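You operate a simulated robot arm through the tools that you are given. There is no shell and no other tool. Be economical: measure what you need, move in short steps, check, and stop when the job is done.

You are at the controls of a simulated robot arm. One attempt, no reset.

Task
Take the gearbox lever out, turn the motor knob to 2, put the lever in and press INCH once.

The check looks at the end state, three seconds after you hand in, the way a careful person would. Anything else that was tipped, shoved, dropped, spilled or broken makes it a failure.

Robot
A 7-joint arm with a two-finger parallel gripper on a trunk, on a base that drives. Base frame: it is fixed to the floor where the robot stands at the start and does not move with it; the origin is under the middle of the robot, x ahead of it, y to its left, z up. Units: mm, rad, N and s.
With the tool pointing down near the work surface it reaches from about 300 to 720 mm from the robot's upright axis, wherever it stands. Its first joint turns from -2.496 to 2.496 rad. Places, roughly: air knob [700, 2800, 900]; arm lever [600, 2600, 1100]; arm pin [300, 700, 500]; arm two knob [200, 800, 900]; gearbox lever [600, 0, 800]; inch button [800, 2700, 900]; motor knob [600, -200, 700]; rail stop one [300, 2200, 600]; rail stop two [-400, 1200, 600]. Payload 3 kg.
Tool frame: the origin (TCP) lies between the finger pads and is the grasp point; the fingertips stand 30 mm ahead of it; z points along the fingers, y is the line along which they close. Largest opening 94 mm; finger width 28, thickness 10; the body of the gripper, 50 by 96 mm, starts 55 mm behind the TCP.
Orientation is told as [roll, pitch, yaw] about the base's x, y, z axes, in that order, counted from this pose: with the fingers straight down and closing along the base's y, the tool's x points along the base's -x, its y along +y and its z along -z.

Tools
- The arm moves only by the tool send_rows. Its argument "increments" is a list of rows, each a list of 7 numbers: the closure, from 0 (fully open) to 1 (shut), then the shift along the tool's x, y, z in units of 30 mm (1.0 is 30 mm), then the turn, a rotation vector about the tool's x, y, z in units of 6 degrees (1.0 is 6 degrees). In form: [[fingers, dx, dy, dz, rx, ry, rz], ...]. A call has 1 to 12 rows; each row shifts and turns the commanded pose from where the row before left it, along the tool's axes as they then stand. A call with a number of a shift or a turn outside -1 to 1 is refused whole. A row lasts 0.2 s, in which the tool goes at most 50 mm and 0.15 rad; a call with a longer step from one row to the next is refused whole, and so is a gripper value outside its range. A pose out of reach is approached as far as the arm can. The call stops where the force on the tool passes 90 N (or 10 N more than at its start, if that is more) or the arm is blocked; 0.2 s more then pass. The fingers move at their own pace (about 45 mm/s each) and stop on an object; they squeeze with about 32 N. The grip force told is the motor's: it shows also when the fingers shut on nothing. Time passes only in rows, and 0.2 s behind the last, so rows that do not move let the fingers close. The reply holds the time, the measured pose of the TCP, the force on the tool along the base axes, the opening and the grip force, in the units named above and with some noise, with the torque about the TCP (base axes, N m) and any sound that the robot's microphone picked up.
- Cameras (640 x 400 px; columns grow to the right, rows downward): "scene" is now at [31, 173, 1658.1]; the picture's right is [0.48, -0.88, -0.00], its down [-0.78, -0.43, -0.46] and it looks along [0.40, 0.22, -0.89] (base axes); focal length 248 px, centre (320, 200). "wrist" rides on the gripper at [76, 14, -102] in the tool frame; the picture's right is [-0.18, 0.98, 0.00], its down [-0.75, -0.14, -0.64] and it looks along [-0.63, -0.12, 0.77] (tool axes); focal length 243 px, centre (320, 200). There is no depth. A picture from a camera that has moved, and an enlarged one, comes with that camera's place and axes in the base frame and with its lens.
- camera(camera): a new picture of that camera. It takes no simulated time.
- slide_trunk(by): slides the trunk up (or, below 0, down) by that many mm; the arm and the scene camera ride with it, the base frame stays. It gives what a move gives, with no picture.
- drive_base(legs): drives the robot by 1 to 6 legs, each [ahead, left, turn to the left] in mm, mm and rad, along the robot's own axes; the way and the turn of a leg run together, so that a leg with both is an arc; at most 1500 mm and 3.142 rad a leg. The arm and the cameras ride along, it lands a little off, and it stops where it bumps. It gives what a move gives.
- turn_head(pan, tilt): turns the head with the scene camera to pan (to the left, within 2.496 rad either way) and tilt (down, from -0.506 to 1.204), counted from straight ahead of the robot. It gives what a move gives.
- inspect(camera, box): a new picture of the part [left, top, right, bottom] of that camera's present view, enlarged. It takes no simulated time.
- hand_in(): hands the job in; it is judged then, once.

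Go step by step. Nothing tells you exact positions but the pictures and the camera data: compare them with the known pose of the tool, close in by small moves and look again before you grip or let go. The budget is 120 turns and 98 pictures, counting those below and the enlarged ones. Unless the task says otherwise, let go and move clear before handing in, and close with one line.

The tools are called after "Request:" as a command line: name --pt "numbers of a row" for each row, then --argument value for the rest, lists and objects as JSON in quotes. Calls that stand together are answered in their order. send_rows: Moves the arm, as the interface text tells. Its arguments: {"type":"object","properties":{"increments":{"type":"array","items":{"type":"array","items":{"type":"number"}}}},"required":["increments"]} The other tools are called the same way: slide_trunk (by) slides the trunk up or down; drive_base (legs) drives the base; turn_head (pan, tilt) turns the head that bears the scene camera; camera (camera) takes a picture; inspect (camera, box) takes an enlarged picture of a part of a camera's view; hand_in () hands the job in.

At the start:

```text
t: 0.0
tool_pos: [572.7, 79.3, 1145.9]
ee_rot: [-0.003, 0.002, 0.0]
contact_force: [0.1, -0.5, -0.8]
moment: [0.0, 0.0, -0.04]
finger_gap: 93.9
grip_force: 0.0
trunk travel left (down, up): [-125.0, 265.0]
robot x, y, heading: [0.0, 0.8, -0.006]
head pan, tilt: [0.504, 1.094]
```

scene: 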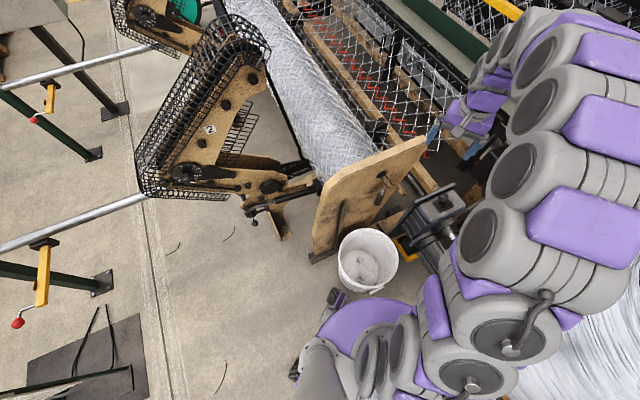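
wrist: 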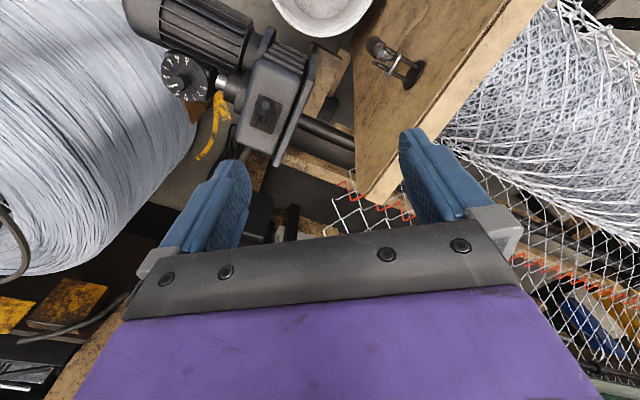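

I see the motor, a numbered dial and the gearbox in the wrist view. I'll enlarge those parts first and turn the head towards them.

Request:
inspect --camera "wrist" --box '[120, 0, 340, 180]'

Request:
turn_head --pan -0.15 --tilt 0.95

Request:
camera --camera "scene"

```text
2.22 times, centred on (230, 90) of wrist
camera zoom: at [496.5, 92.8, 1248.4], right [0.18, 0.98, 0.0], down [0.75, -0.14, 0.64], along [0.63, -0.12, -0.77], focal length 539 px, centre (520, 444)
```

zoom: 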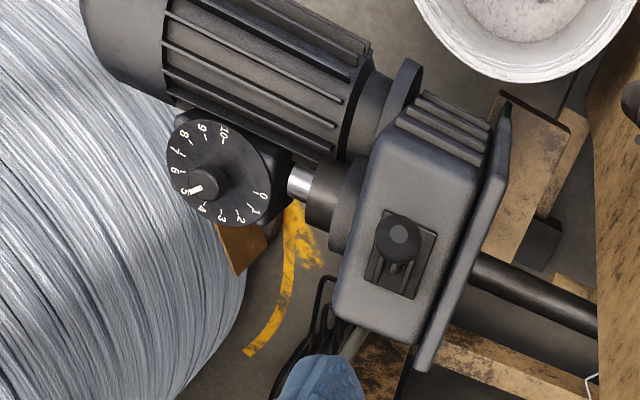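

```text
t: 1.0
tool_pos: [571.5, 79.2, 1148.0]
ee_rot: [-0.001, 0.0, 0.001]
contact_force: [0.4, 0.0, 0.3]
moment: [0.0, 0.0, 0.01]
finger_gap: 94.1
grip_force: 0.1
trunk travel left (down, up): [-125.0, 265.0]
robot x, y, heading: [1.0, -0.6, 0.003]
head pan, tilt: [-0.15, 0.949]
```

```text
94 pictures are left
camera scene: at [47.3, 131.5, 1668.0], right [-0.15, -0.99, 0.0], down [-0.81, 0.12, -0.58], along [0.57, -0.09, -0.81], focal length 248 px, centre (320, 200)
```

scene: 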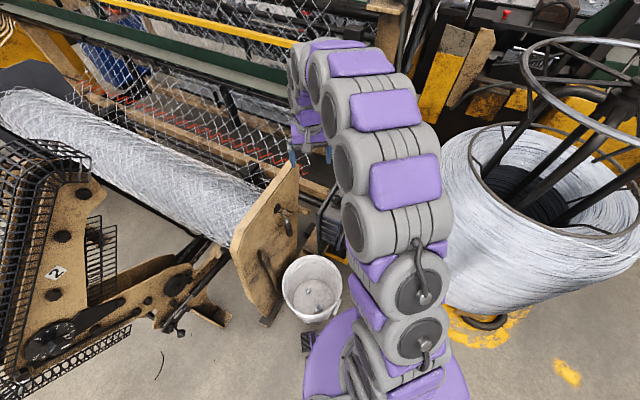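

The dial points to 5 and the lever sits in a slot on top of the gearbox. I'll lower the arm and move it for a second, closer view.

Request:
send_rows --pt "0 0.51 -0.44 0.8 0 0 0" --pt "0 0.51 -0.44 0.8 0 0 0" --pt "0 0.51 -0.44 0.8 0 0 0" --pt "0 0.51 -0.44 0.8 0 0 0" --pt "0 0.51 -0.44 0.8 0 0 0" --pt "0 0.51 -0.44 0.8 0 0 0" --pt "0 0 0 0 0 0 0"

Request:
camera --camera "wrist"

```text
t: 2.6
tool_pos: [478.7, -1.7, 1004.1]
ee_rot: [-0.001, 0.0, 0.001]
contact_force: [0.0, 0.6, 0.2]
moment: [0.02, -0.03, 0.02]
finger_gap: 94.3
grip_force: 0.0
trunk travel left (down, up): [-125.0, 265.0]
robot x, y, heading: [-2.6, 2.8, 0.0]
head pan, tilt: [-0.15, 0.949]
```

```text
93 pictures are left
camera wrist: at [401.8, 12.6, 1104.7], right [0.18, 0.98, 0.0], down [0.75, -0.14, 0.64], along [0.63, -0.12, -0.77], focal length 243 px, centre (320, 200)
```

wrist: 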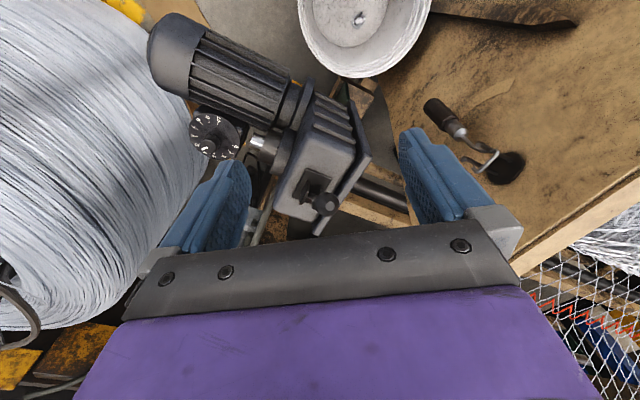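

Request:
inspect --camera "wrist" --box '[240, 130, 400, 230]'

Request:
inspect --camera "wrist" --box '[150, 80, 310, 180]'

```text
4.00 times, centred on (320, 180) of wrist
camera zoom: at [401.8, 12.6, 1104.7], right [0.18, 0.98, 0.0], down [0.75, -0.14, 0.64], along [0.63, -0.12, -0.77], focal length 970 px, centre (320, 280)
```

zoom: 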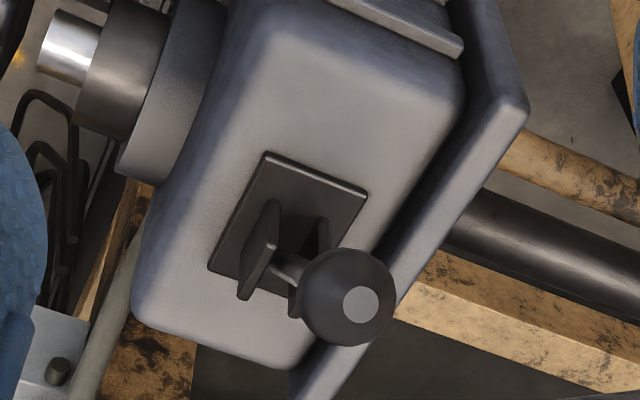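

```text
4.00 times, centred on (230, 130) of wrist
camera zoom: at [401.8, 12.6, 1104.7], right [0.18, 0.98, 0.0], down [0.75, -0.14, 0.64], along [0.63, -0.12, -0.77], focal length 970 px, centre (680, 480)
```

zoom: 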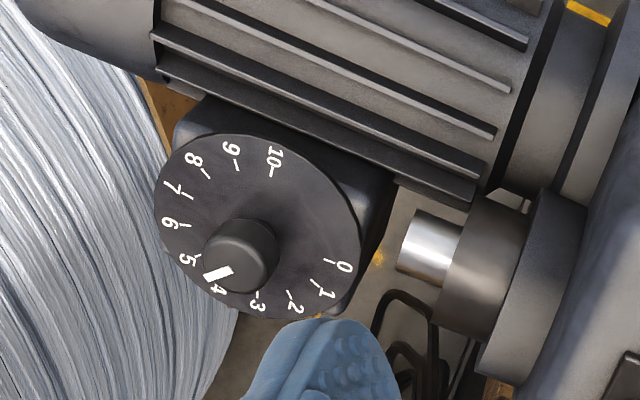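

The ball of the lever comes out near [610, -17, 860] and its plate near [659, -51, 748], so the lever leans. I'll get a view looking straight down to check the dial and the gate.

Request:
send_rows --pt "0 -0.9 -0.7 -0.5 0 0 0" --pt "0 -0.9 -0.7 -0.5 0 0 0" --pt "0 -0.9 -0.7 0 0 0 0" --pt "0 0 0 0 0 0.95 0" --pt "0 0 0 0 0 0.95 0" --pt "0 0 0 0 0 0.95 0" --pt "0 0 0 0 0 0.95 0" --pt "0 0 0 0 0 0.95 0" --pt "0 0 0 0 0 0.95 0" --pt "0 0 0 0 0 0.95 0" --pt "0 0 0 0 0 0 0"

Request:
camera --camera "wrist"

```text
t: 5.0
tool_pos: [549.5, -61.4, 1026.6]
ee_rot: [0.0, 0.647, 0.0]
contact_force: [0.6, -0.2, 0.0]
moment: [0.0, 0.0, 0.0]
finger_gap: 94.0
grip_force: 0.1
out of reach, approached as far as the arm can: row 10
trunk travel left (down, up): [-125.0, 265.0]
robot x, y, heading: [-1.6, 0.4, -0.005]
head pan, tilt: [-0.15, 0.949]
```

```text
90 pictures are left
camera wrist: at [550.2, -49.1, 1153.4], right [0.15, 0.98, -0.11], down [0.99, -0.14, 0.06], along [0.04, -0.12, -0.99], focal length 243 px, centre (320, 200)
```

wrist: 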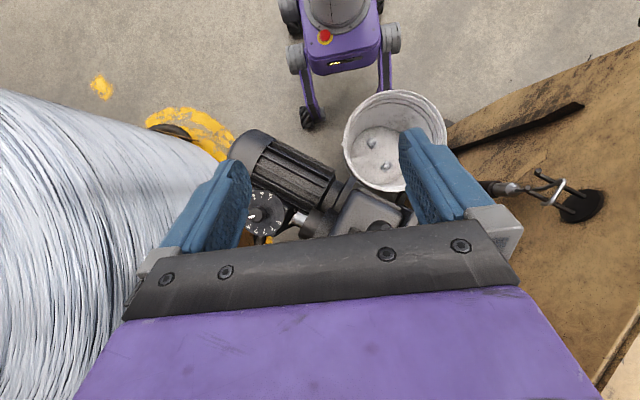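

Request:
inspect --camera "wrist" --box '[220, 150, 420, 250]'

```text
3.20 times, centred on (320, 200) of wrist
camera zoom: at [550.2, -49.1, 1153.4], right [0.15, 0.98, -0.11], down [0.99, -0.14, 0.06], along [0.04, -0.12, -0.99], focal length 776 px, centre (320, 200)
```

zoom: 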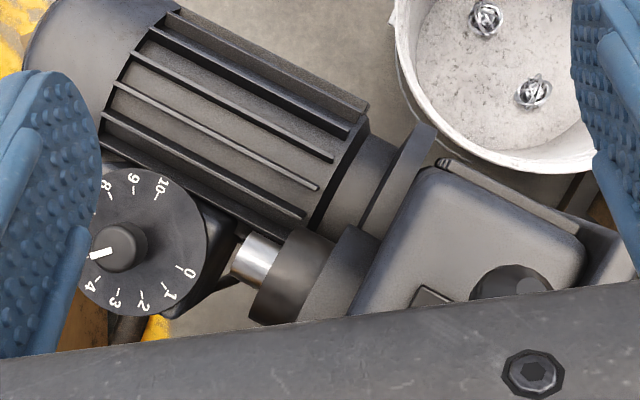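

Request:
camera --camera "scene"

```text
88 pictures are left
camera scene: at [48.8, 130.2, 1668.1], right [-0.15, -0.99, 0.0], down [-0.81, 0.12, -0.58], along [0.57, -0.09, -0.81], focal length 248 px, centre (320, 200)
```

scene: 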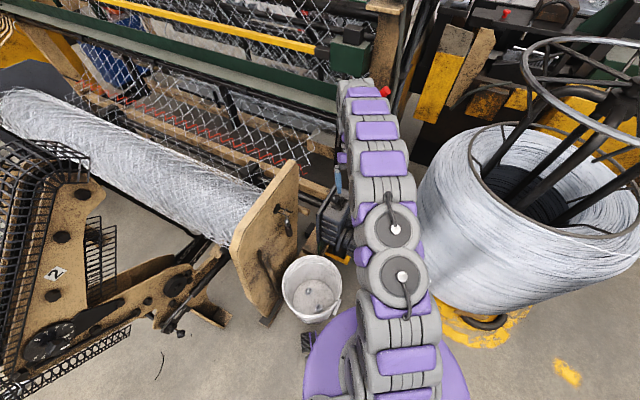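

The dial reads 5 from above, with numbers about 27° apart, so going to 2 is about 81° counter-clockwise. I'll level the tool and yaw it to -34° to line up with the gearbox, then look from the left side.

Request:
send_rows --pt "0 0 0 0 0 -0.883 0" --pt "0 0 0 0 0 -0.883 0" --pt "0 0 0 0 0 -0.883 0" --pt "0 0 0 0 0 -0.883 0" --pt "0 0 0 0 0 -0.883 0" --pt "0 0 0 0 0 -0.883 0" --pt "0 0 0 0 0 -0.883 0" --pt "0 0 0.9 0.6 0 0 0" --pt "0 0 0.9 0.6 0 0 0" --pt "0 0 0.9 0.6 0 0 0" --pt "0 0 0.9 0.6 0 0 0"

Request:
send_rows --pt "0 0 0 0 0 0 0.945" --pt "0 0 0 0 0 0 0.945" --pt "0 0 0 0 0 0 0.945" --pt "0 0 0 0 0 0 0.945" --pt "0 0 0 0 0 0 0.945" --pt "0 0 0 0 0 0 0.945" --pt "0 0 0 0 0 0 0"

Request:
camera --camera "wrist"

```text
t: 7.4
tool_pos: [546.6, 46.8, 956.9]
ee_rot: [-0.003, 0.045, -0.001]
contact_force: [0.1, -0.6, -0.5]
moment: [0.01, -0.01, -0.02]
finger_gap: 94.2
grip_force: 0.0
trunk travel left (down, up): [-125.0, 265.0]
robot x, y, heading: [0.2, -1.4, -0.006]
head pan, tilt: [-0.15, 0.949]
```

```text
t: 9.0
tool_pos: [544.9, 45.8, 955.3]
ee_rot: [-0.026, 0.041, -0.596]
contact_force: [0.2, -0.5, 0.3]
moment: [-0.02, -0.01, -0.01]
finger_gap: 94.0
grip_force: 0.0
trunk travel left (down, up): [-125.0, 265.0]
robot x, y, heading: [-1.5, -0.2, -0.005]
head pan, tilt: [-0.15, 0.949]
```

```text
87 pictures are left
camera wrist: at [495.3, 99.6, 1059.0], right [0.7, 0.71, -0.03], down [0.58, -0.54, 0.61], along [0.42, -0.45, -0.79], focal length 243 px, centre (320, 200)
```

wrist: 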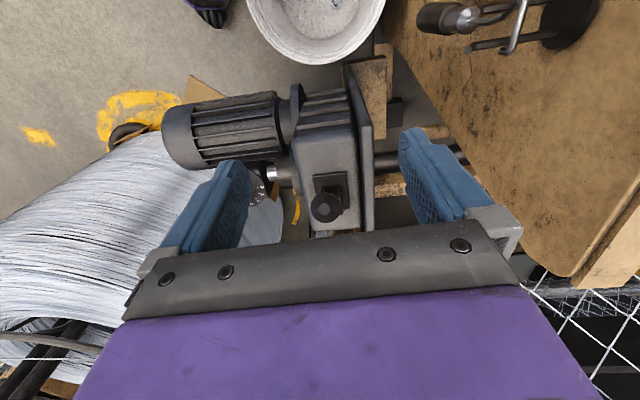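

Request:
inspect --camera "wrist" --box '[260, 140, 388, 240]'

```text
4.00 times, centred on (324, 190) of wrist
camera zoom: at [495.3, 99.6, 1059.0], right [0.7, 0.71, -0.03], down [0.58, -0.54, 0.61], along [0.42, -0.45, -0.79], focal length 970 px, centre (304, 240)
```

zoom: 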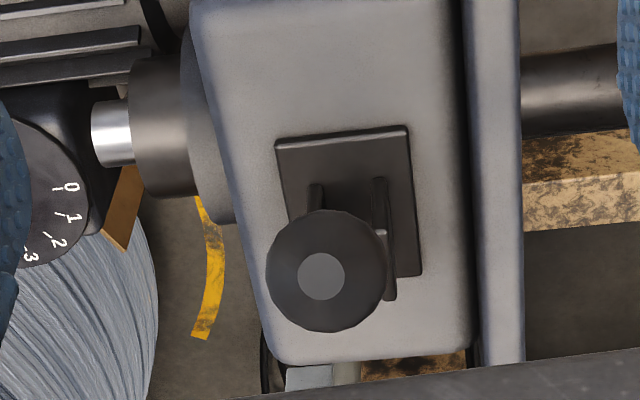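

The lever pivots near [662, -53, 755], and the ball at [611, -17, 860] leans 31° towards the robot. I'll move the open fingers over the ball and check before descending.

Request:
send_rows --pt "0 -0.76 -0.12 0 -0.43 -0.19 0" --pt "0 -0.76 -0.12 0.2 0 0 0" --pt "0 -0.76 -0.12 0.4 0 0 0" --pt "0 -0.75 -0.13 0.6 0 0 0" --pt "0 0 0 0 0 0 0"

Request:
camera --camera "wrist"

```text
t: 10.2
tool_pos: [612.2, -17.5, 915.5]
ee_rot: [0.016, 0.019, -0.593]
contact_force: [-0.3, 0.2, -0.3]
moment: [-0.03, -0.04, -0.02]
finger_gap: 93.9
grip_force: 0.0
trunk travel left (down, up): [-125.0, 265.0]
robot x, y, heading: [0.2, -3.4, -0.004]
head pan, tilt: [-0.15, 0.949]
```

```text
85 pictures are left
camera wrist: at [558.3, 34.2, 1019.5], right [0.7, 0.71, 0.01], down [0.55, -0.56, 0.62], along [0.45, -0.43, -0.78], focal length 243 px, centre (320, 200)
```

wrist: 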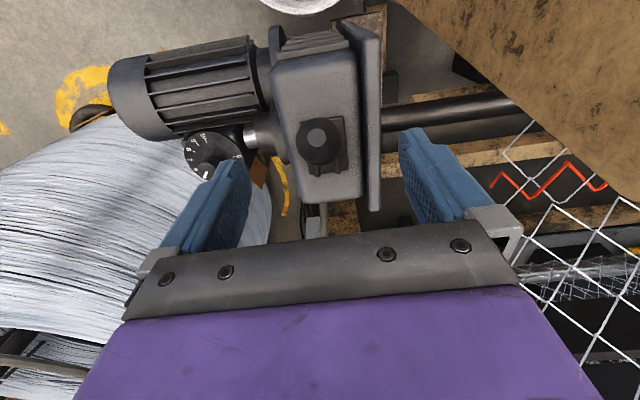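

The ball is right under the tool, so I descend and grip it.

Request:
send_rows --pt "0 0 0 0.6 0 0 0" --pt "0 0 0 0.6 0 0 0" --pt "0 0 0 0.6 0 0 0" --pt "0.5 0 0 0 0 0 0" --pt "0.9 0 0 0 0 0 0" --pt "0.9 0 0 0 0 0 0" --pt "0.9 0 0 0 0 0 0" --pt "0.9 0 0 0 0 0 0" --pt "0.9 0 0 0 0 0 0"

Request:
camera --camera "wrist"

```text
t: 12.2
tool_pos: [612.7, -15.4, 862.4]
ee_rot: [0.016, 0.02, -0.596]
contact_force: [-4.9, -5.0, 0.7]
moment: [-0.1, 0.11, -0.11]
finger_gap: 32.9
grip_force: 45.3
trunk travel left (down, up): [-125.0, 265.0]
robot x, y, heading: [1.8, -3.0, 0.001]
head pan, tilt: [-0.15, 0.949]
```

```text
84 pictures are left
camera wrist: at [557.4, 34.6, 965.8], right [0.7, 0.71, 0.01], down [0.55, -0.56, 0.62], along [0.45, -0.43, -0.78], focal length 243 px, centre (320, 200)
```

wrist: 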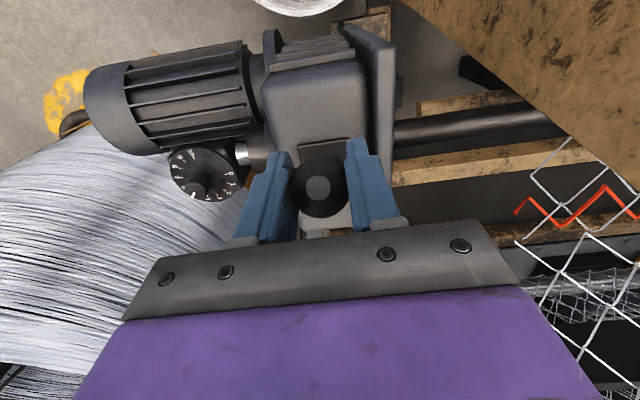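

The ball is held (33 mm gap). I'll swing it along its arc away from the robot in stages, watching the force.

Request:
send_rows --pt "0.9 -0.25 0 -0.14 0 0 0" --pt "0.9 -0.25 0 -0.12 0 0 0" --pt "0.9 -0.27 0 -0.1 0 0 0" --pt "0.9 -0.27 0 -0.08 0 0 0" --pt "0.9 -0.28 0 -0.06 0 0 0" --pt "0.9 -0.28 0 -0.05 0 0 0" --pt "0.9 0 0 0 0 0 0"

```text
t: 13.8
tool_pos: [653.0, -44.5, 878.8]
ee_rot: [0.02, 0.018, -0.596]
contact_force: [-22.9, -10.2, 14.0]
moment: [0.46, 0.79, 0.07]
finger_gap: 32.5
grip_force: 45.1
trunk travel left (down, up): [-125.0, 265.0]
robot x, y, heading: [3.4, -1.0, -0.002]
head pan, tilt: [-0.15, 0.949]
```

Request:
send_rows --pt "0.9 -0.28 0 -0.02 0 0 0" --pt "0.9 -0.28 0 0 0 0 0" --pt "0.9 -0.28 0 0.02 0 0 0" --pt "0.9 -0.28 0 0.04 0 0 0" --pt "0.9 0 0 0 0 0 0"

Request:
camera --camera "wrist"

```text
t: 15.0
tool_pos: [679.7, -66.3, 876.3]
ee_rot: [0.019, 0.021, -0.596]
contact_force: [-16.9, -17.6, 3.3]
moment: [0.25, 0.55, 0.0]
finger_gap: 32.2
grip_force: 44.9
trunk travel left (down, up): [-125.0, 265.0]
robot x, y, heading: [-5.1, 2.0, -0.005]
head pan, tilt: [-0.15, 0.949]
```

```text
83 pictures are left
camera wrist: at [624.0, -13.6, 979.8], right [0.7, 0.71, 0.02], down [0.55, -0.56, 0.62], along [0.45, -0.43, -0.78], focal length 243 px, centre (320, 200)
```

wrist: 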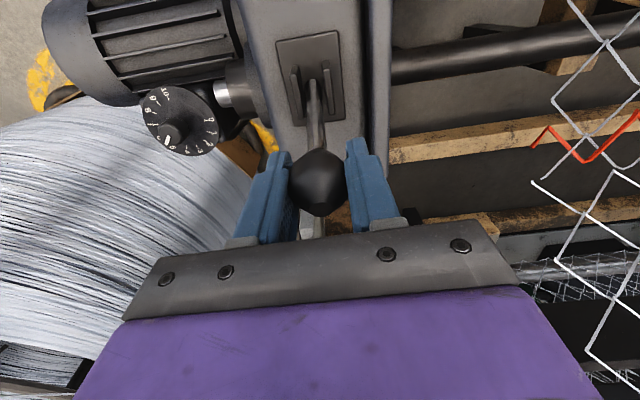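

Request:
send_rows --pt "0.9 -0.28 0 0.06 0 0 0" --pt "0.9 -0.28 0 0.08 0 0 0" --pt "0.9 -0.27 0 0.1 0 0 0" --pt "0.9 -0.26 0 0.1 0 0 0" --pt "0.9 -0.25 0 0.13 0 0 0" --pt "0.9 0 0 0 0 0 0"

Request:
camera --camera "wrist"

```text
t: 16.4
tool_pos: [706.8, -85.4, 860.9]
ee_rot: [0.016, 0.024, -0.595]
contact_force: [-64.6, -18.3, -8.4]
moment: [0.25, 0.86, -0.21]
finger_gap: 32.4
grip_force: 45.2
trunk travel left (down, up): [-125.0, 265.0]
robot x, y, heading: [-2.6, 0.2, 0.002]
head pan, tilt: [-0.15, 0.949]
```

```text
82 pictures are left
camera wrist: at [653.5, -34.5, 965.0], right [0.7, 0.71, 0.01], down [0.55, -0.56, 0.62], along [0.45, -0.43, -0.78], focal length 243 px, centre (320, 200)
```

wrist: 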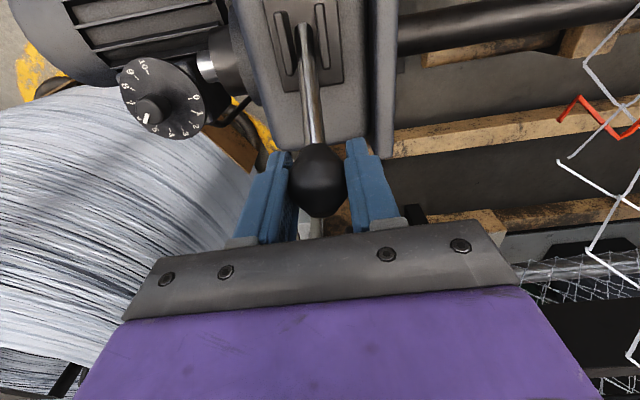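

Force rose sharply at about +27°, which should be the stop. I'll relax a little, let go, rise and check that it stays.

Request:
send_rows --pt "0.9 0.1 0 0 0 0 0" --pt "0 0 0 0 0 0 0" --pt "0 0 0 0 0 0 0" --pt "0 0 0 0 0 0 0" --pt "0 0 0 0 0 0 0" --pt "0 0 0 -0.9 0 0 0" --pt "0 0 0 -0.9 0 0 0" --pt "0 0.5 0 -0.9 0 0 0" --pt "0 0.9 0 0 0 0 0" --pt "0 0.9 0 0 0 0 0" --pt "0 0.9 0 0 0 0 0" --pt "0 0 0 0 0 0 0"

Request:
camera --camera "wrist"

```text
t: 19.0
tool_pos: [632.3, -29.7, 943.2]
ee_rot: [0.018, 0.019, -0.593]
contact_force: [0.2, 0.1, 0.5]
moment: [-0.03, 0.0, 0.01]
finger_gap: 94.5
grip_force: 0.1
trunk travel left (down, up): [-125.0, 265.0]
robot x, y, heading: [-1.4, -0.4, -0.003]
head pan, tilt: [-0.15, 0.949]
```

```text
81 pictures are left
camera wrist: at [577.8, 21.7, 1047.1], right [0.7, 0.71, 0.01], down [0.55, -0.56, 0.62], along [0.45, -0.43, -0.78], focal length 243 px, centre (320, 200)
```

wrist: 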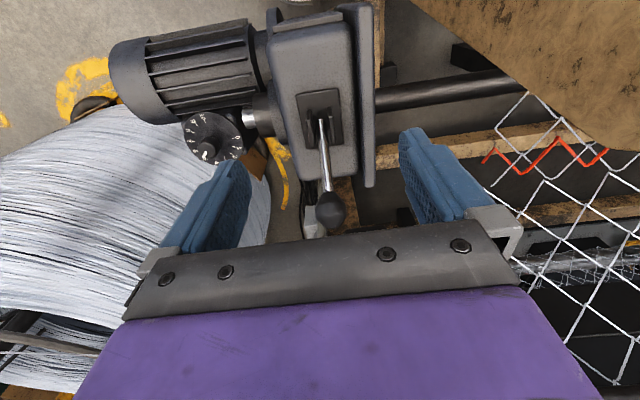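

Request:
inspect --camera "wrist" --box '[256, 140, 384, 240]'

Request:
inspect --camera "wrist" --box '[160, 90, 288, 170]'

```text
4.00 times, centred on (320, 190) of wrist
camera zoom: at [577.8, 21.7, 1047.1], right [0.7, 0.71, 0.01], down [0.55, -0.56, 0.62], along [0.45, -0.43, -0.78], focal length 970 px, centre (320, 240)
```

zoom: 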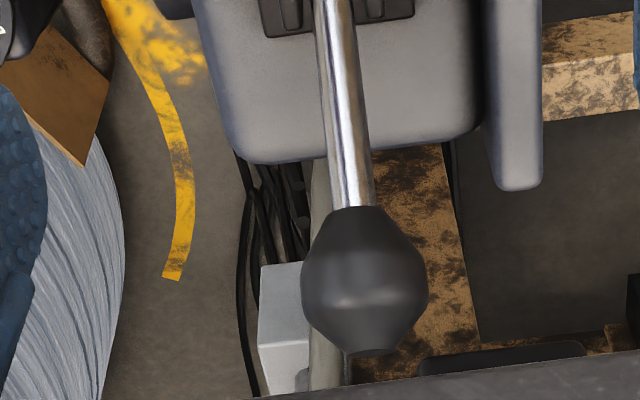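

```text
5.00 times, centred on (224, 130) of wrist
camera zoom: at [577.8, 21.7, 1047.1], right [0.7, 0.71, 0.01], down [0.55, -0.56, 0.62], along [0.45, -0.43, -0.78], focal length 1213 px, centre (800, 550)
```

zoom: 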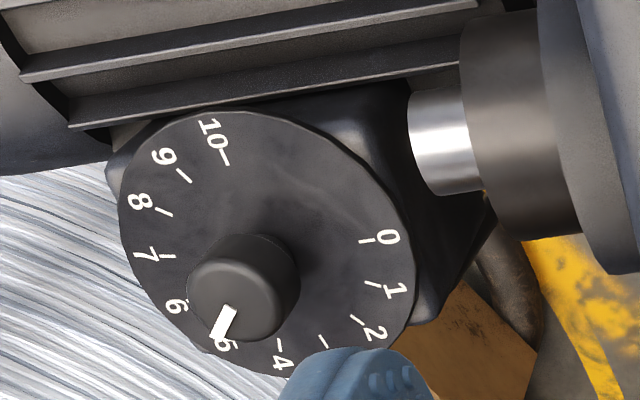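

The lever stays at its far stop, out of gear. The dial centre is near [581, -247, 630] and still reads 5, so next I move to a spot that views the knob up close.

Request:
send_rows --pt "0 0.37 -0.84 0 0 0 0" --pt "0 0.37 -0.84 0 0 0 0" --pt "0 0.37 -0.84 0.4 0 0 0" --pt "0 0.37 -0.84 0.4 0 0 0" --pt "0 0.37 -0.84 0.4 0 0 0" --pt "0 0.37 -0.84 0.4 0 0 0" --pt "0 0.37 -0.84 0.4 0 0 0" --pt "0 0 0 0 0 0 0"

Request:
camera --camera "wrist"

```text
t: 20.8
tool_pos: [466.7, -132.2, 882.8]
ee_rot: [0.019, 0.021, -0.593]
contact_force: [-0.4, 0.1, -0.3]
moment: [0.01, 0.01, 0.02]
finger_gap: 93.6
grip_force: 0.1
trunk travel left (down, up): [-125.0, 265.0]
robot x, y, heading: [-2.3, 3.3, 0.0]
head pan, tilt: [-0.15, 0.949]
```

```text
78 pictures are left
camera wrist: at [412.7, -81.4, 985.7], right [0.7, 0.71, 0.01], down [0.55, -0.56, 0.62], along [0.45, -0.43, -0.78], focal length 243 px, centre (320, 200)
```

wrist: 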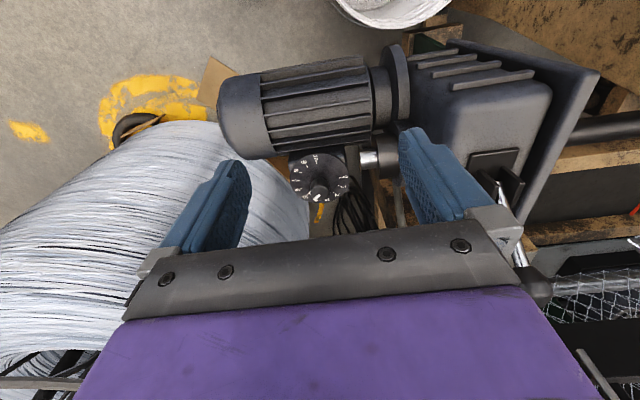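

Request:
inspect --camera "wrist" --box '[256, 130, 384, 210]'

Request:
inspect --camera "wrist" --box '[200, 30, 424, 170]'

```text
5.00 times, centred on (320, 170) of wrist
camera zoom: at [412.7, -81.4, 985.7], right [0.7, 0.71, 0.01], down [0.55, -0.56, 0.62], along [0.45, -0.43, -0.78], focal length 1213 px, centre (320, 350)
```

zoom: 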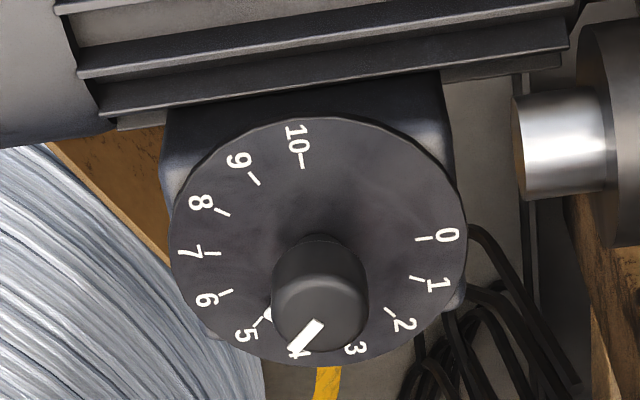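

```text
2.86 times, centred on (312, 100) of wrist
camera zoom: at [412.7, -81.4, 985.7], right [0.7, 0.71, 0.01], down [0.55, -0.56, 0.62], along [0.45, -0.43, -0.78], focal length 693 px, centre (343, 486)
```

zoom: 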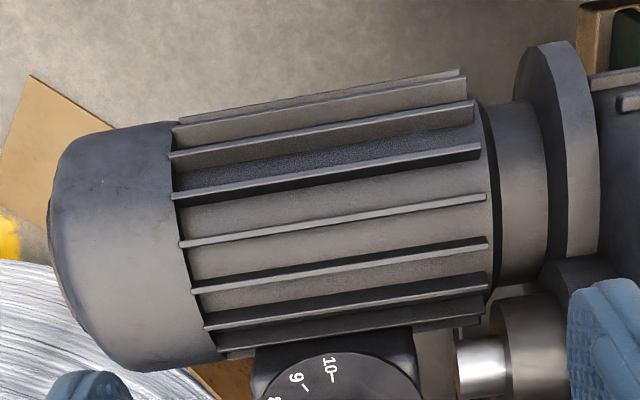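

The dial is horizontal at z≈630, and the knob is about 32 mm wide with its top at z≈671 and its axis near [582.5, -244.5]. I'll move above it and check the alignment.

Request:
send_rows --pt "0 -0.883 -0.158 0.2 0 0 0.5" --pt "0 -0.883 -0.158 0.3 0 0 0" --pt "0 -0.883 -0.158 0.5 0 0 0" --pt "0 -0.883 -0.158 0.6 0 0 0" --pt "0 -0.883 -0.158 0.8 0 0 0" --pt "0 -0.883 -0.158 0.8 0 0 0" --pt "0 0 0 0.0 0 0 0"

Request:
camera --camera "wrist"

```text
t: 22.4
tool_pos: [578.4, -245.6, 782.6]
ee_rot: [0.018, 0.022, -0.645]
contact_force: [-0.5, -0.1, -0.2]
moment: [0.01, -0.01, -0.01]
finger_gap: 94.0
grip_force: 0.1
trunk travel left (down, up): [-125.0, 265.0]
robot x, y, heading: [-1.4, -2.2, -0.002]
head pan, tilt: [-0.15, 0.949]
```

```text
75 pictures are left
camera wrist: at [526.3, -192.5, 885.8], right [0.74, 0.67, 0.01], down [0.52, -0.58, 0.62], along [0.43, -0.45, -0.78], focal length 243 px, centre (320, 200)
```

wrist: 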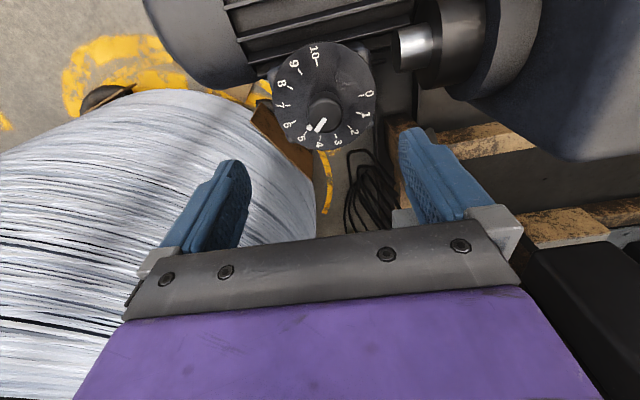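

Request:
send_rows --pt "0 -0.05 0.147 0 0 -0.27 0.8" --pt "0 0 0 0.4 0 0 0.8" --pt "0 0 0 0.5 0 0 0.74" --pt "0 0 0 0.6 0 0 0" --pt "0 0 0 0.6 0 0 0" --pt "0 0 0 0.6 0 0 0" --pt "0 0 0 0 0 0 0"

Request:
camera --camera "wrist"

```text
t: 24.0
tool_pos: [584.6, -243.4, 701.7]
ee_rot: [0.018, -0.004, -0.891]
contact_force: [-0.6, 0.3, 0.3]
moment: [-0.02, -0.02, 0.03]
finger_gap: 93.9
grip_force: 0.0
trunk travel left (down, up): [-125.0, 265.0]
robot x, y, heading: [-4.4, -1.8, 0.0]
head pan, tilt: [-0.15, 0.949]
```

```text
74 pictures are left
camera wrist: at [545.5, -177.3, 803.1], right [0.88, 0.47, 0.02], down [0.35, -0.68, 0.64], along [0.32, -0.56, -0.77], focal length 243 px, centre (320, 200)
```

wrist: 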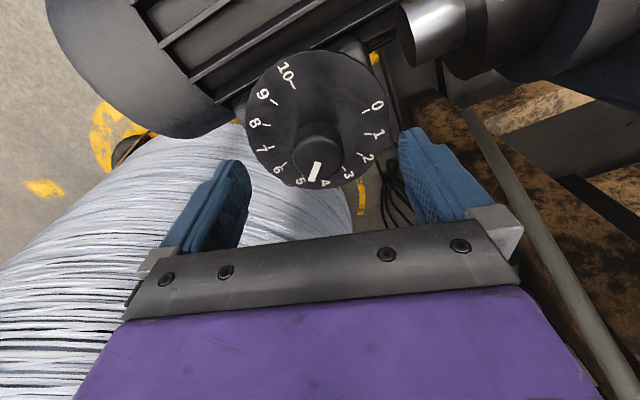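

Request:
send_rows --pt "0 -0.06 -0.03 0.45 0 0 0" --pt "0 0 0 0.4 0 0 0" --pt "0.5 0 0 0 0 0 0" --pt "0.9 0 0 0 0 0 0" --pt "0.9 0 0 0 0 0 0" --pt "0.9 0 0 0 0 0 0" --pt "0.9 0 0 0 0 0 0" --pt "0.9 0 0 0 0 0 0"

Request:
inspect --camera "wrist" --box '[220, 90, 420, 215]'

```text
t: 25.8
tool_pos: [584.9, -244.7, 675.8]
ee_rot: [0.017, -0.003, -0.892]
contact_force: [4.9, 3.5, -0.5]
moment: [-0.48, 0.58, -0.02]
finger_gap: 31.7
grip_force: 44.7
trunk travel left (down, up): [-125.0, 265.0]
robot x, y, heading: [3.1, 1.4, 0.002]
head pan, tilt: [-0.15, 0.949]
```

```text
3.20 times, centred on (320, 152) of wrist
camera zoom: at [546.3, -178.3, 777.7], right [0.88, 0.47, 0.02], down [0.35, -0.68, 0.64], along [0.32, -0.56, -0.77], focal length 776 px, centre (320, 352)
```

zoom: 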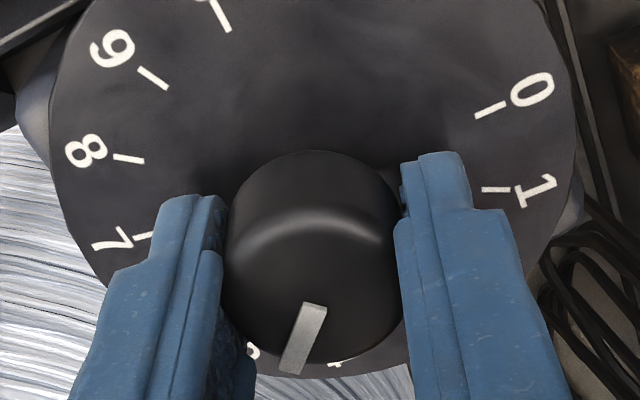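

The knob is held squarely. I turn it counter-clockwise in two stages.

Request:
send_rows --pt "0.9 0 0 0 0 0 -0.9" --pt "0.9 0 0 0 0 0 -0.9" --pt "0.9 0 0 0 0 0 -0.9" --pt "0.9 0 0 0 0 0 -0.9" --pt "0.9 0 0 0 0 0 -0.9" --pt "0.9 0 0 0 0 0 -0.9" --pt "0.9 0 0 0 0 0 -0.9" --pt "0.9 0 0 0 0 0 0"

Request:
inspect --camera "wrist" --box '[220, 90, 420, 215]'

```text
t: 27.6
tool_pos: [585.2, -243.2, 677.1]
ee_rot: [0.008, -0.013, -0.231]
contact_force: [17.4, 17.4, -1.0]
moment: [0.32, -0.13, -0.04]
finger_gap: 31.3
grip_force: 45.0
trunk travel left (down, up): [-125.0, 265.0]
robot x, y, heading: [-0.2, -0.3, 0.005]
head pan, tilt: [-0.15, 0.949]
```

```text
3.20 times, centred on (320, 152) of wrist
camera zoom: at [512.5, -213.1, 776.9], right [0.4, 0.92, 0.01], down [0.69, -0.31, 0.65], along [0.6, -0.25, -0.76], focal length 776 px, centre (320, 352)
```

zoom: 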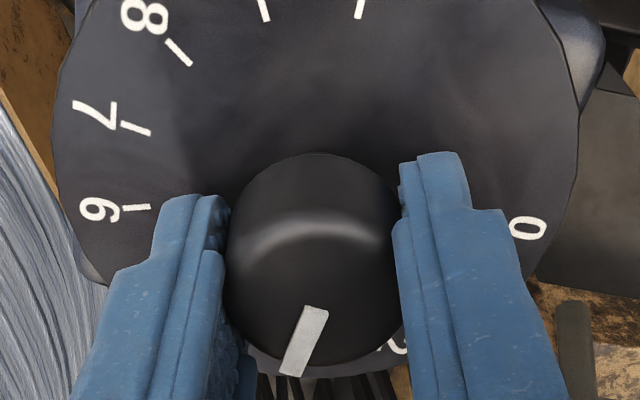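

Request:
send_rows --pt "0.9 -0.025 0.04 0 0 0 -0.9" --pt "0.9 0 0 0 0 0 -0.9" --pt "0.9 0 0 0 0 0 -0.9" --pt "0.9 0 0 0 0 0 -0.9" --pt "0.9 0 0 0 0 0 -0.9" --pt "0.9 0 0 0 0 0 -0.9" --pt "0.9 0 0 0 0 0 -0.9" --pt "0.9 0 0 0 0 0 -0.9" --pt "0.9 0 0 0 0 0 0"

Request:
inspect --camera "wrist" --box '[220, 90, 420, 215]'

```text
t: 29.6
tool_pos: [584.6, -240.1, 675.0]
ee_rot: [0.001, -0.014, 0.523]
contact_force: [2.7, 29.4, 2.6]
moment: [0.59, -0.03, -0.07]
finger_gap: 31.2
grip_force: 44.6
trunk travel left (down, up): [-125.0, 265.0]
robot x, y, heading: [-2.1, 1.4, -0.001]
head pan, tilt: [-0.15, 0.949]
```

```text
3.20 times, centred on (320, 152) of wrist
camera zoom: at [510.1, -268.2, 776.8], right [-0.33, 0.94, 0.0], down [0.71, 0.25, 0.65], along [0.62, 0.22, -0.76], focal length 776 px, centre (320, 352)
```

zoom: 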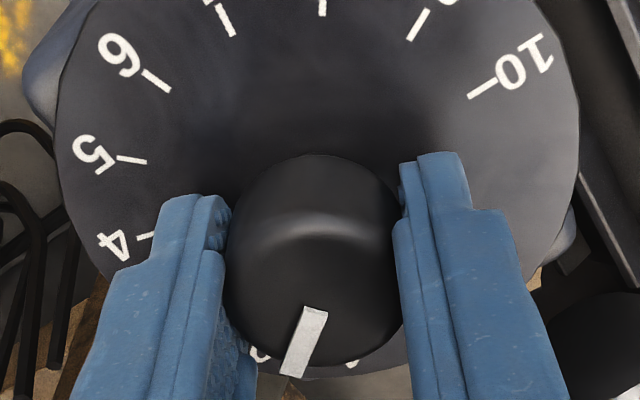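

Turned 81° in total. I let go, rise and read the dial.

Request:
send_rows --pt "0 0 0 0 0 0 0" --pt "0 0 0 0 0 0 0" --pt "0 0 0 0 0 0 0" --pt "0 0 0 0 0 0 0" --pt "0 0 0 -0.8 0 0 0" --pt "0 0 0 -0.9 0 0 0" --pt "0 0.5 0 -0.9 0 0 0" --pt "0 0.9 0 -0.9 0 0 0" --pt "0 0.9 0 -0.9 0 0 0" --pt "0 0.9 0 -0.9 0 0 0" --pt "0 0 0 0 0 0 0"

Request:
inspect --camera "wrist" --box '[240, 100, 400, 200]'

```text
t: 32.0
tool_pos: [499.8, -292.8, 833.0]
ee_rot: [0.0, -0.019, 0.521]
contact_force: [-0.2, 0.5, 0.2]
moment: [-0.01, -0.01, 0.02]
finger_gap: 94.1
grip_force: 0.1
trunk travel left (down, up): [-125.0, 265.0]
robot x, y, heading: [-0.5, 2.2, -0.003]
head pan, tilt: [-0.15, 0.949]
```

```text
4.00 times, centred on (320, 150) of wrist
camera zoom: at [425.3, -320.7, 933.9], right [-0.33, 0.94, 0.0], down [0.71, 0.25, 0.65], along [0.62, 0.22, -0.76], focal length 970 px, centre (320, 400)
```

zoom: 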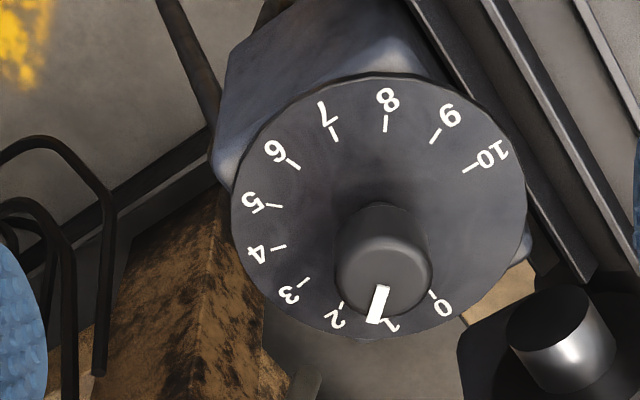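

The pointer appears near 2, maybe slightly short of 1.8, though this view has parallax. I'll look from in line with the pointer to check it precisely.

Request:
send_rows --pt "0 -0.38 0.76 -0.5 0 0 0" --pt "0 -0.38 0.76 -0.5 0 0 0" --pt "0 0 0 0 0 0 0.8" --pt "0 0 0 0 0 0 0.8" --pt "0 0 0 0 0 0 0.8" --pt "0 0 0 0 0 0 0.8" --pt "0 0 0 0 0 0 0"

Request:
camera --camera "wrist"

```text
t: 33.6
tool_pos: [495.5, -242.5, 862.9]
ee_rot: [0.006, -0.017, 0.186]
contact_force: [0.3, 0.3, 1.2]
moment: [0.0, -0.02, -0.01]
finger_gap: 94.2
grip_force: 0.0
trunk travel left (down, up): [-125.0, 265.0]
robot x, y, heading: [1.7, 1.0, 0.002]
head pan, tilt: [-0.15, 0.949]
```

```text
69 pictures are left
camera wrist: at [417.1, -245.1, 964.3], right [0.0, 1.0, 0.01], down [0.76, -0.01, 0.65], along [0.65, 0.01, -0.76], focal length 243 px, centre (320, 200)
```

wrist: 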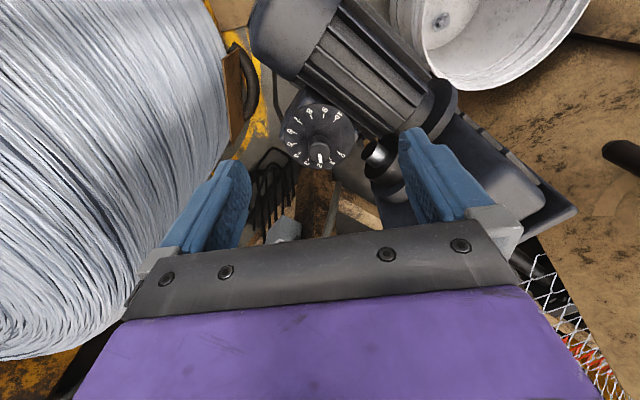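

Request:
inspect --camera "wrist" --box '[272, 95, 368, 175]'

```text
5.00 times, centred on (320, 135) of wrist
camera zoom: at [417.1, -245.1, 964.3], right [0.0, 1.0, 0.01], down [0.76, -0.01, 0.65], along [0.65, 0.01, -0.76], focal length 1213 px, centre (320, 525)
```

zoom: 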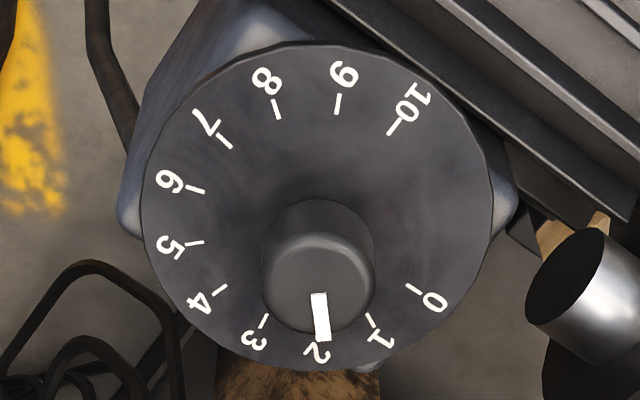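

The pointer is about 5° past 2 towards 1. I'll grip the knob again and trim it back by about 5°.

Request:
send_rows --pt "0 -0.733 -0.138 0.5 0 0.16 0" --pt "0 -0.733 -0.138 0.5 0 0 0" --pt "0 -0.733 -0.138 0.5 0 0 0" --pt "0 -0.733 -0.138 0.5 0 0 0" --pt "0 0 0 0.75 0 0 0" --pt "0 0 0 0.75 0 0 0" --pt "0 0 0 0.75 0 0 0" --pt "0 0 0 0.7 0 0 0" --pt "0 0 0 0 0 0 0"

Request:
camera --camera "wrist"

```text
t: 35.6
tool_pos: [585.4, -241.9, 714.7]
ee_rot: [0.008, 0.001, 0.186]
contact_force: [0.9, 0.9, -0.7]
moment: [0.0, -0.01, 0.0]
finger_gap: 94.2
grip_force: 0.0
trunk travel left (down, up): [-125.0, 265.0]
robot x, y, heading: [0.4, -2.1, -0.005]
head pan, tilt: [-0.15, 0.949]
```

```text
67 pictures are left
camera wrist: at [507.6, -243.4, 816.8], right [0.0, 1.0, 0.01], down [0.77, 0.0, 0.64], along [0.64, 0.01, -0.77], focal length 243 px, centre (320, 200)
```

wrist: 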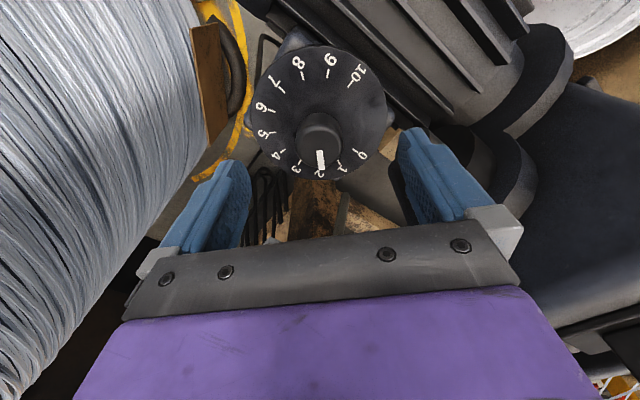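

Request:
inspect --camera "wrist" --box '[260, 100, 380, 190]'

Request:
send_rows --pt "0 0 0 0.65 0 0 0" --pt "0 0 0 0.63 0 0 0" --pt "0.5 0 0 0 0 0 0" --pt "0.9 0 0 0 0 0 0" --pt "0.9 0 0 0 0 0 0" --pt "0.9 0 0 0 0 0 0" --pt "0.9 0 0 0 0 0 0" --pt "0.9 0 0 0 0 0 0"

```text
4.44 times, centred on (320, 145) of wrist
camera zoom: at [507.6, -243.4, 816.8], right [0.0, 1.0, 0.01], down [0.77, 0.0, 0.64], along [0.64, 0.01, -0.77], focal length 1078 px, centre (320, 444)
```

zoom: 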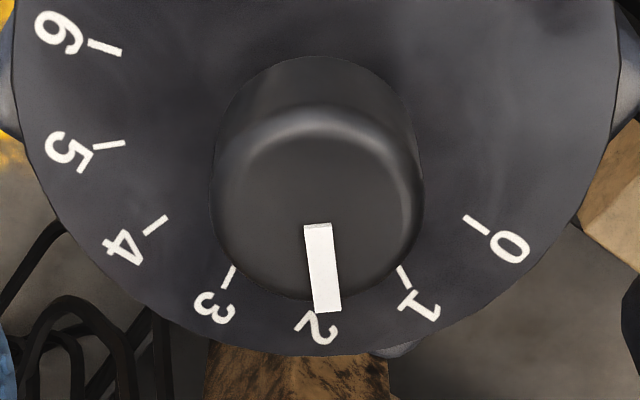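

```text
t: 37.4
tool_pos: [586.1, -241.9, 676.1]
ee_rot: [0.007, -0.001, 0.187]
contact_force: [-0.4, 1.1, 0.6]
moment: [0.01, 0.02, 0.0]
finger_gap: 31.4
grip_force: 45.2
trunk travel left (down, up): [-125.0, 265.0]
robot x, y, heading: [0.1, -0.1, -0.006]
head pan, tilt: [-0.15, 0.949]
```

Request:
send_rows --pt "0.9 0 0 0 0 0 0.45" --pt "0.9 0 0 0 0 0 0.45" --pt "0.9 0 0 0 0 0 0" --pt "0 0 0 0 0 0 0" --pt "0 0 0 0 0 0 0" --pt "0 0 0 0 0 0 0" --pt "0 0 0 0 0 0 0" --pt "0 0 0 -0.7 0 0 0" --pt "0 0 0 -0.8 0 0 0" --pt "0 0 0 0 0 0 0"

Request:
inspect --camera "wrist" --box '[260, 100, 380, 190]'

```text
t: 39.6
tool_pos: [585.9, -240.8, 721.4]
ee_rot: [0.009, 0.001, 0.092]
contact_force: [0.7, 0.0, -0.3]
moment: [0.02, -0.01, 0.01]
finger_gap: 93.8
grip_force: 0.1
trunk travel left (down, up): [-125.0, 265.0]
robot x, y, heading: [-2.9, -4.5, 0.004]
head pan, tilt: [-0.15, 0.949]
```

```text
4.44 times, centred on (320, 145) of wrist
camera zoom: at [508.4, -236.3, 823.1], right [0.09, 1.0, 0.01], down [0.76, -0.08, 0.64], along [0.64, -0.05, -0.77], focal length 1078 px, centre (320, 444)
```

zoom: 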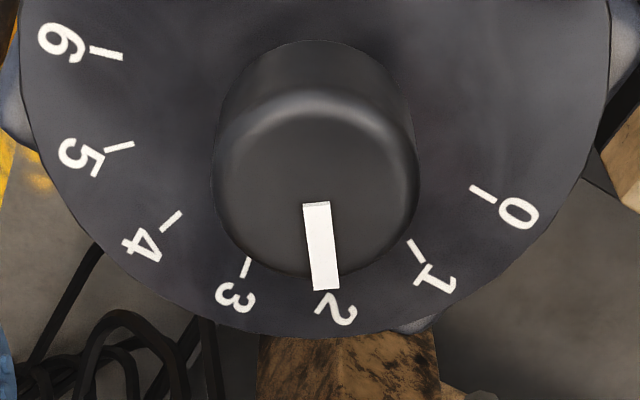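

The pointer now sits on 2. Next I rise, yaw back to -34° and go above the lever ball at its out position.

Request:
send_rows --pt "0 0 0 -0.92 0 0 0" --pt "0 0 0 -0.92 0 0 0.93" --pt "0 0 0 -0.92 0 0 0.93" --pt "0 0 0 -0.92 0 0 0.93" --pt "0 0 0 -0.92 0 0 0.93" --pt "0 0 0 -0.92 0 0 0.93" --pt "0 0 0 -0.92 0 0 0.93" --pt "0 0 0 -0.92 0 0 0.93" --pt "0 0 0 0 0 0 0"

Request:
send_rows --pt "0 -0.04 0.81 0 0 0 0" --pt "0 -0.04 0.81 0 0 0 0" --pt "0 -0.04 0.81 0 0 0 0" --pt "0 -0.04 0.81 0 0 0 0" --pt "0 -0.04 0.81 0 0 0 0" --pt "0 -0.04 0.81 0 0 0 0" --pt "0 -0.04 0.81 0 0 0 0" --pt "0 -0.04 0.81 0 0 0 0" --pt "0 0 0 0 0 0 0"

Request:
camera --camera "wrist"

```text
t: 41.6
tool_pos: [587.0, -244.3, 942.1]
ee_rot: [0.004, 0.006, -0.593]
contact_force: [0.5, -0.7, -0.8]
moment: [-0.02, -0.02, 0.04]
finger_gap: 94.0
grip_force: 0.0
trunk travel left (down, up): [-125.0, 265.0]
robot x, y, heading: [0.9, 1.9, 0.001]
head pan, tilt: [-0.15, 0.949]
```

```text
t: 43.6
tool_pos: [701.8, -84.8, 943.6]
ee_rot: [0.003, 0.003, -0.59]
contact_force: [0.1, 0.2, -0.1]
moment: [-0.02, 0.01, 0.02]
finger_gap: 93.7
grip_force: 0.0
trunk travel left (down, up): [-125.0, 265.0]
robot x, y, heading: [-0.2, 4.8, -0.0]
head pan, tilt: [-0.15, 0.949]
```

```text
64 pictures are left
camera wrist: at [646.8, -33.1, 1046.3], right [0.7, 0.71, 0.0], down [0.55, -0.54, 0.64], along [0.46, -0.45, -0.77], focal length 243 px, centre (320, 200)
```

wrist: 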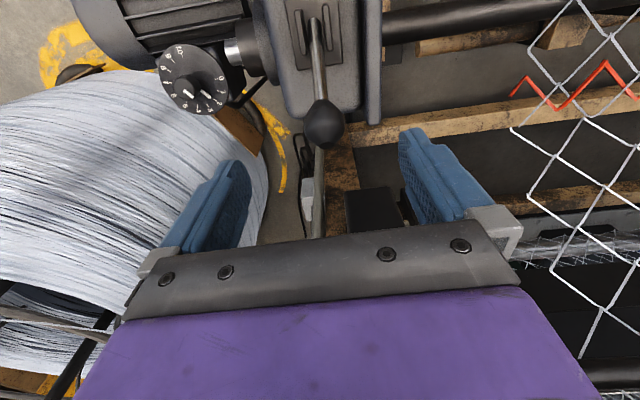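

Request:
send_rows --pt "0 -0.09 0.04 0.6 0 0 0" --pt "0 0 0 0.75 0 0 0" --pt "0 0 0 0.75 0 0 0" --pt "0 0 0 0.65 0 0 0" --pt "0.5 0 0 0 0 0 0" --pt "0.9 0 0 0 0 0 0" --pt "0.9 0 0 0 0 0 0" --pt "0.9 0 0 0 0 0 0" --pt "0.9 0 0 0 0 0 0" --pt "0.9 0 0 0 0 0 0"

Request:
camera --camera "wrist"

```text
t: 45.8
tool_pos: [705.9, -84.2, 861.2]
ee_rot: [0.003, 0.003, -0.59]
contact_force: [10.2, 6.2, -1.1]
moment: [0.07, -0.09, 0.07]
finger_gap: 32.3
grip_force: 45.1
trunk travel left (down, up): [-125.0, 265.0]
robot x, y, heading: [2.4, -2.6, 0.004]
head pan, tilt: [-0.15, 0.949]
```

```text
63 pictures are left
camera wrist: at [650.1, -31.2, 962.6], right [0.7, 0.72, 0.0], down [0.55, -0.54, 0.64], along [0.46, -0.45, -0.77], focal length 243 px, centre (320, 200)
```

wrist: 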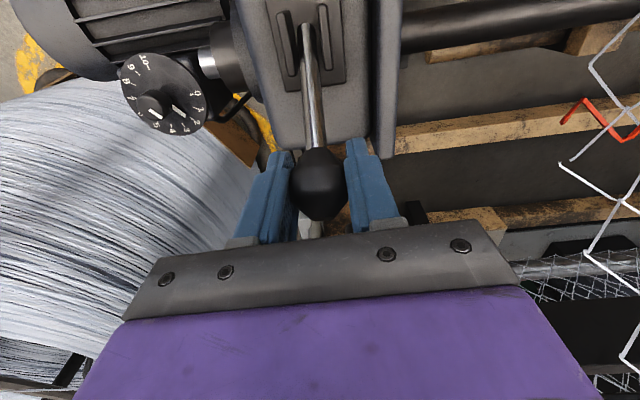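

Request:
send_rows --pt "0.9 0.333 0 -0.167 0 0 0" --pt "0.9 0.333 0 -0.127 0 0 0" --pt "0.9 0.333 0 -0.097 0 0 0" --pt "0.9 0.333 0 -0.063 0 0 0" --pt "0.9 0.333 0 -0.037 0 0 0" --pt "0.9 0.333 0 -0.01 0 0 0" --pt "0.9 0.333 0 0.02 0 0 0" --pt "0.9 0.333 0 0.047 0 0 0"

Request:
send_rows --pt "0.9 0.333 0 0.077 0 0 0" --pt "0.9 0.333 0 0.11 0 0 0" --pt "0.9 0.333 0 0.143 0 0 0" --pt "0.9 0.2 0 0.1 0 0 0" --pt "0.9 0 0 0 0 0 0"

Request:
camera --camera "wrist"

```text
t: 47.6
tool_pos: [640.3, -36.6, 872.9]
ee_rot: [0.002, 0.004, -0.587]
contact_force: [28.1, 33.6, -1.4]
moment: [-0.29, -0.36, 0.21]
finger_gap: 34.3
grip_force: 21.6
trunk travel left (down, up): [-125.0, 265.0]
robot x, y, heading: [-0.5, -1.0, 0.002]
head pan, tilt: [-0.15, 0.949]
```

```text
t: 48.8
tool_pos: [610.2, -19.5, 861.1]
ee_rot: [0.001, 0.005, -0.589]
contact_force: [38.3, 35.2, -2.9]
moment: [0.16, 0.05, 0.04]
finger_gap: 38.2
grip_force: 25.6
trunk travel left (down, up): [-125.0, 265.0]
robot x, y, heading: [-2.9, -2.8, -0.001]
head pan, tilt: [-0.15, 0.949]
```

```text
62 pictures are left
camera wrist: at [555.3, 34.1, 963.1], right [0.7, 0.71, 0.0], down [0.55, -0.54, 0.64], along [0.46, -0.45, -0.77], focal length 243 px, centre (320, 200)
```

wrist: 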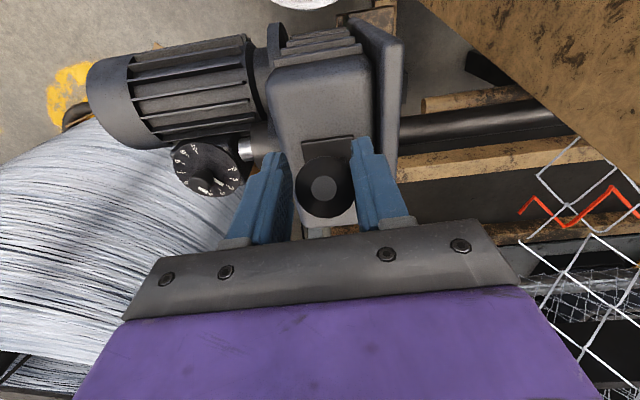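

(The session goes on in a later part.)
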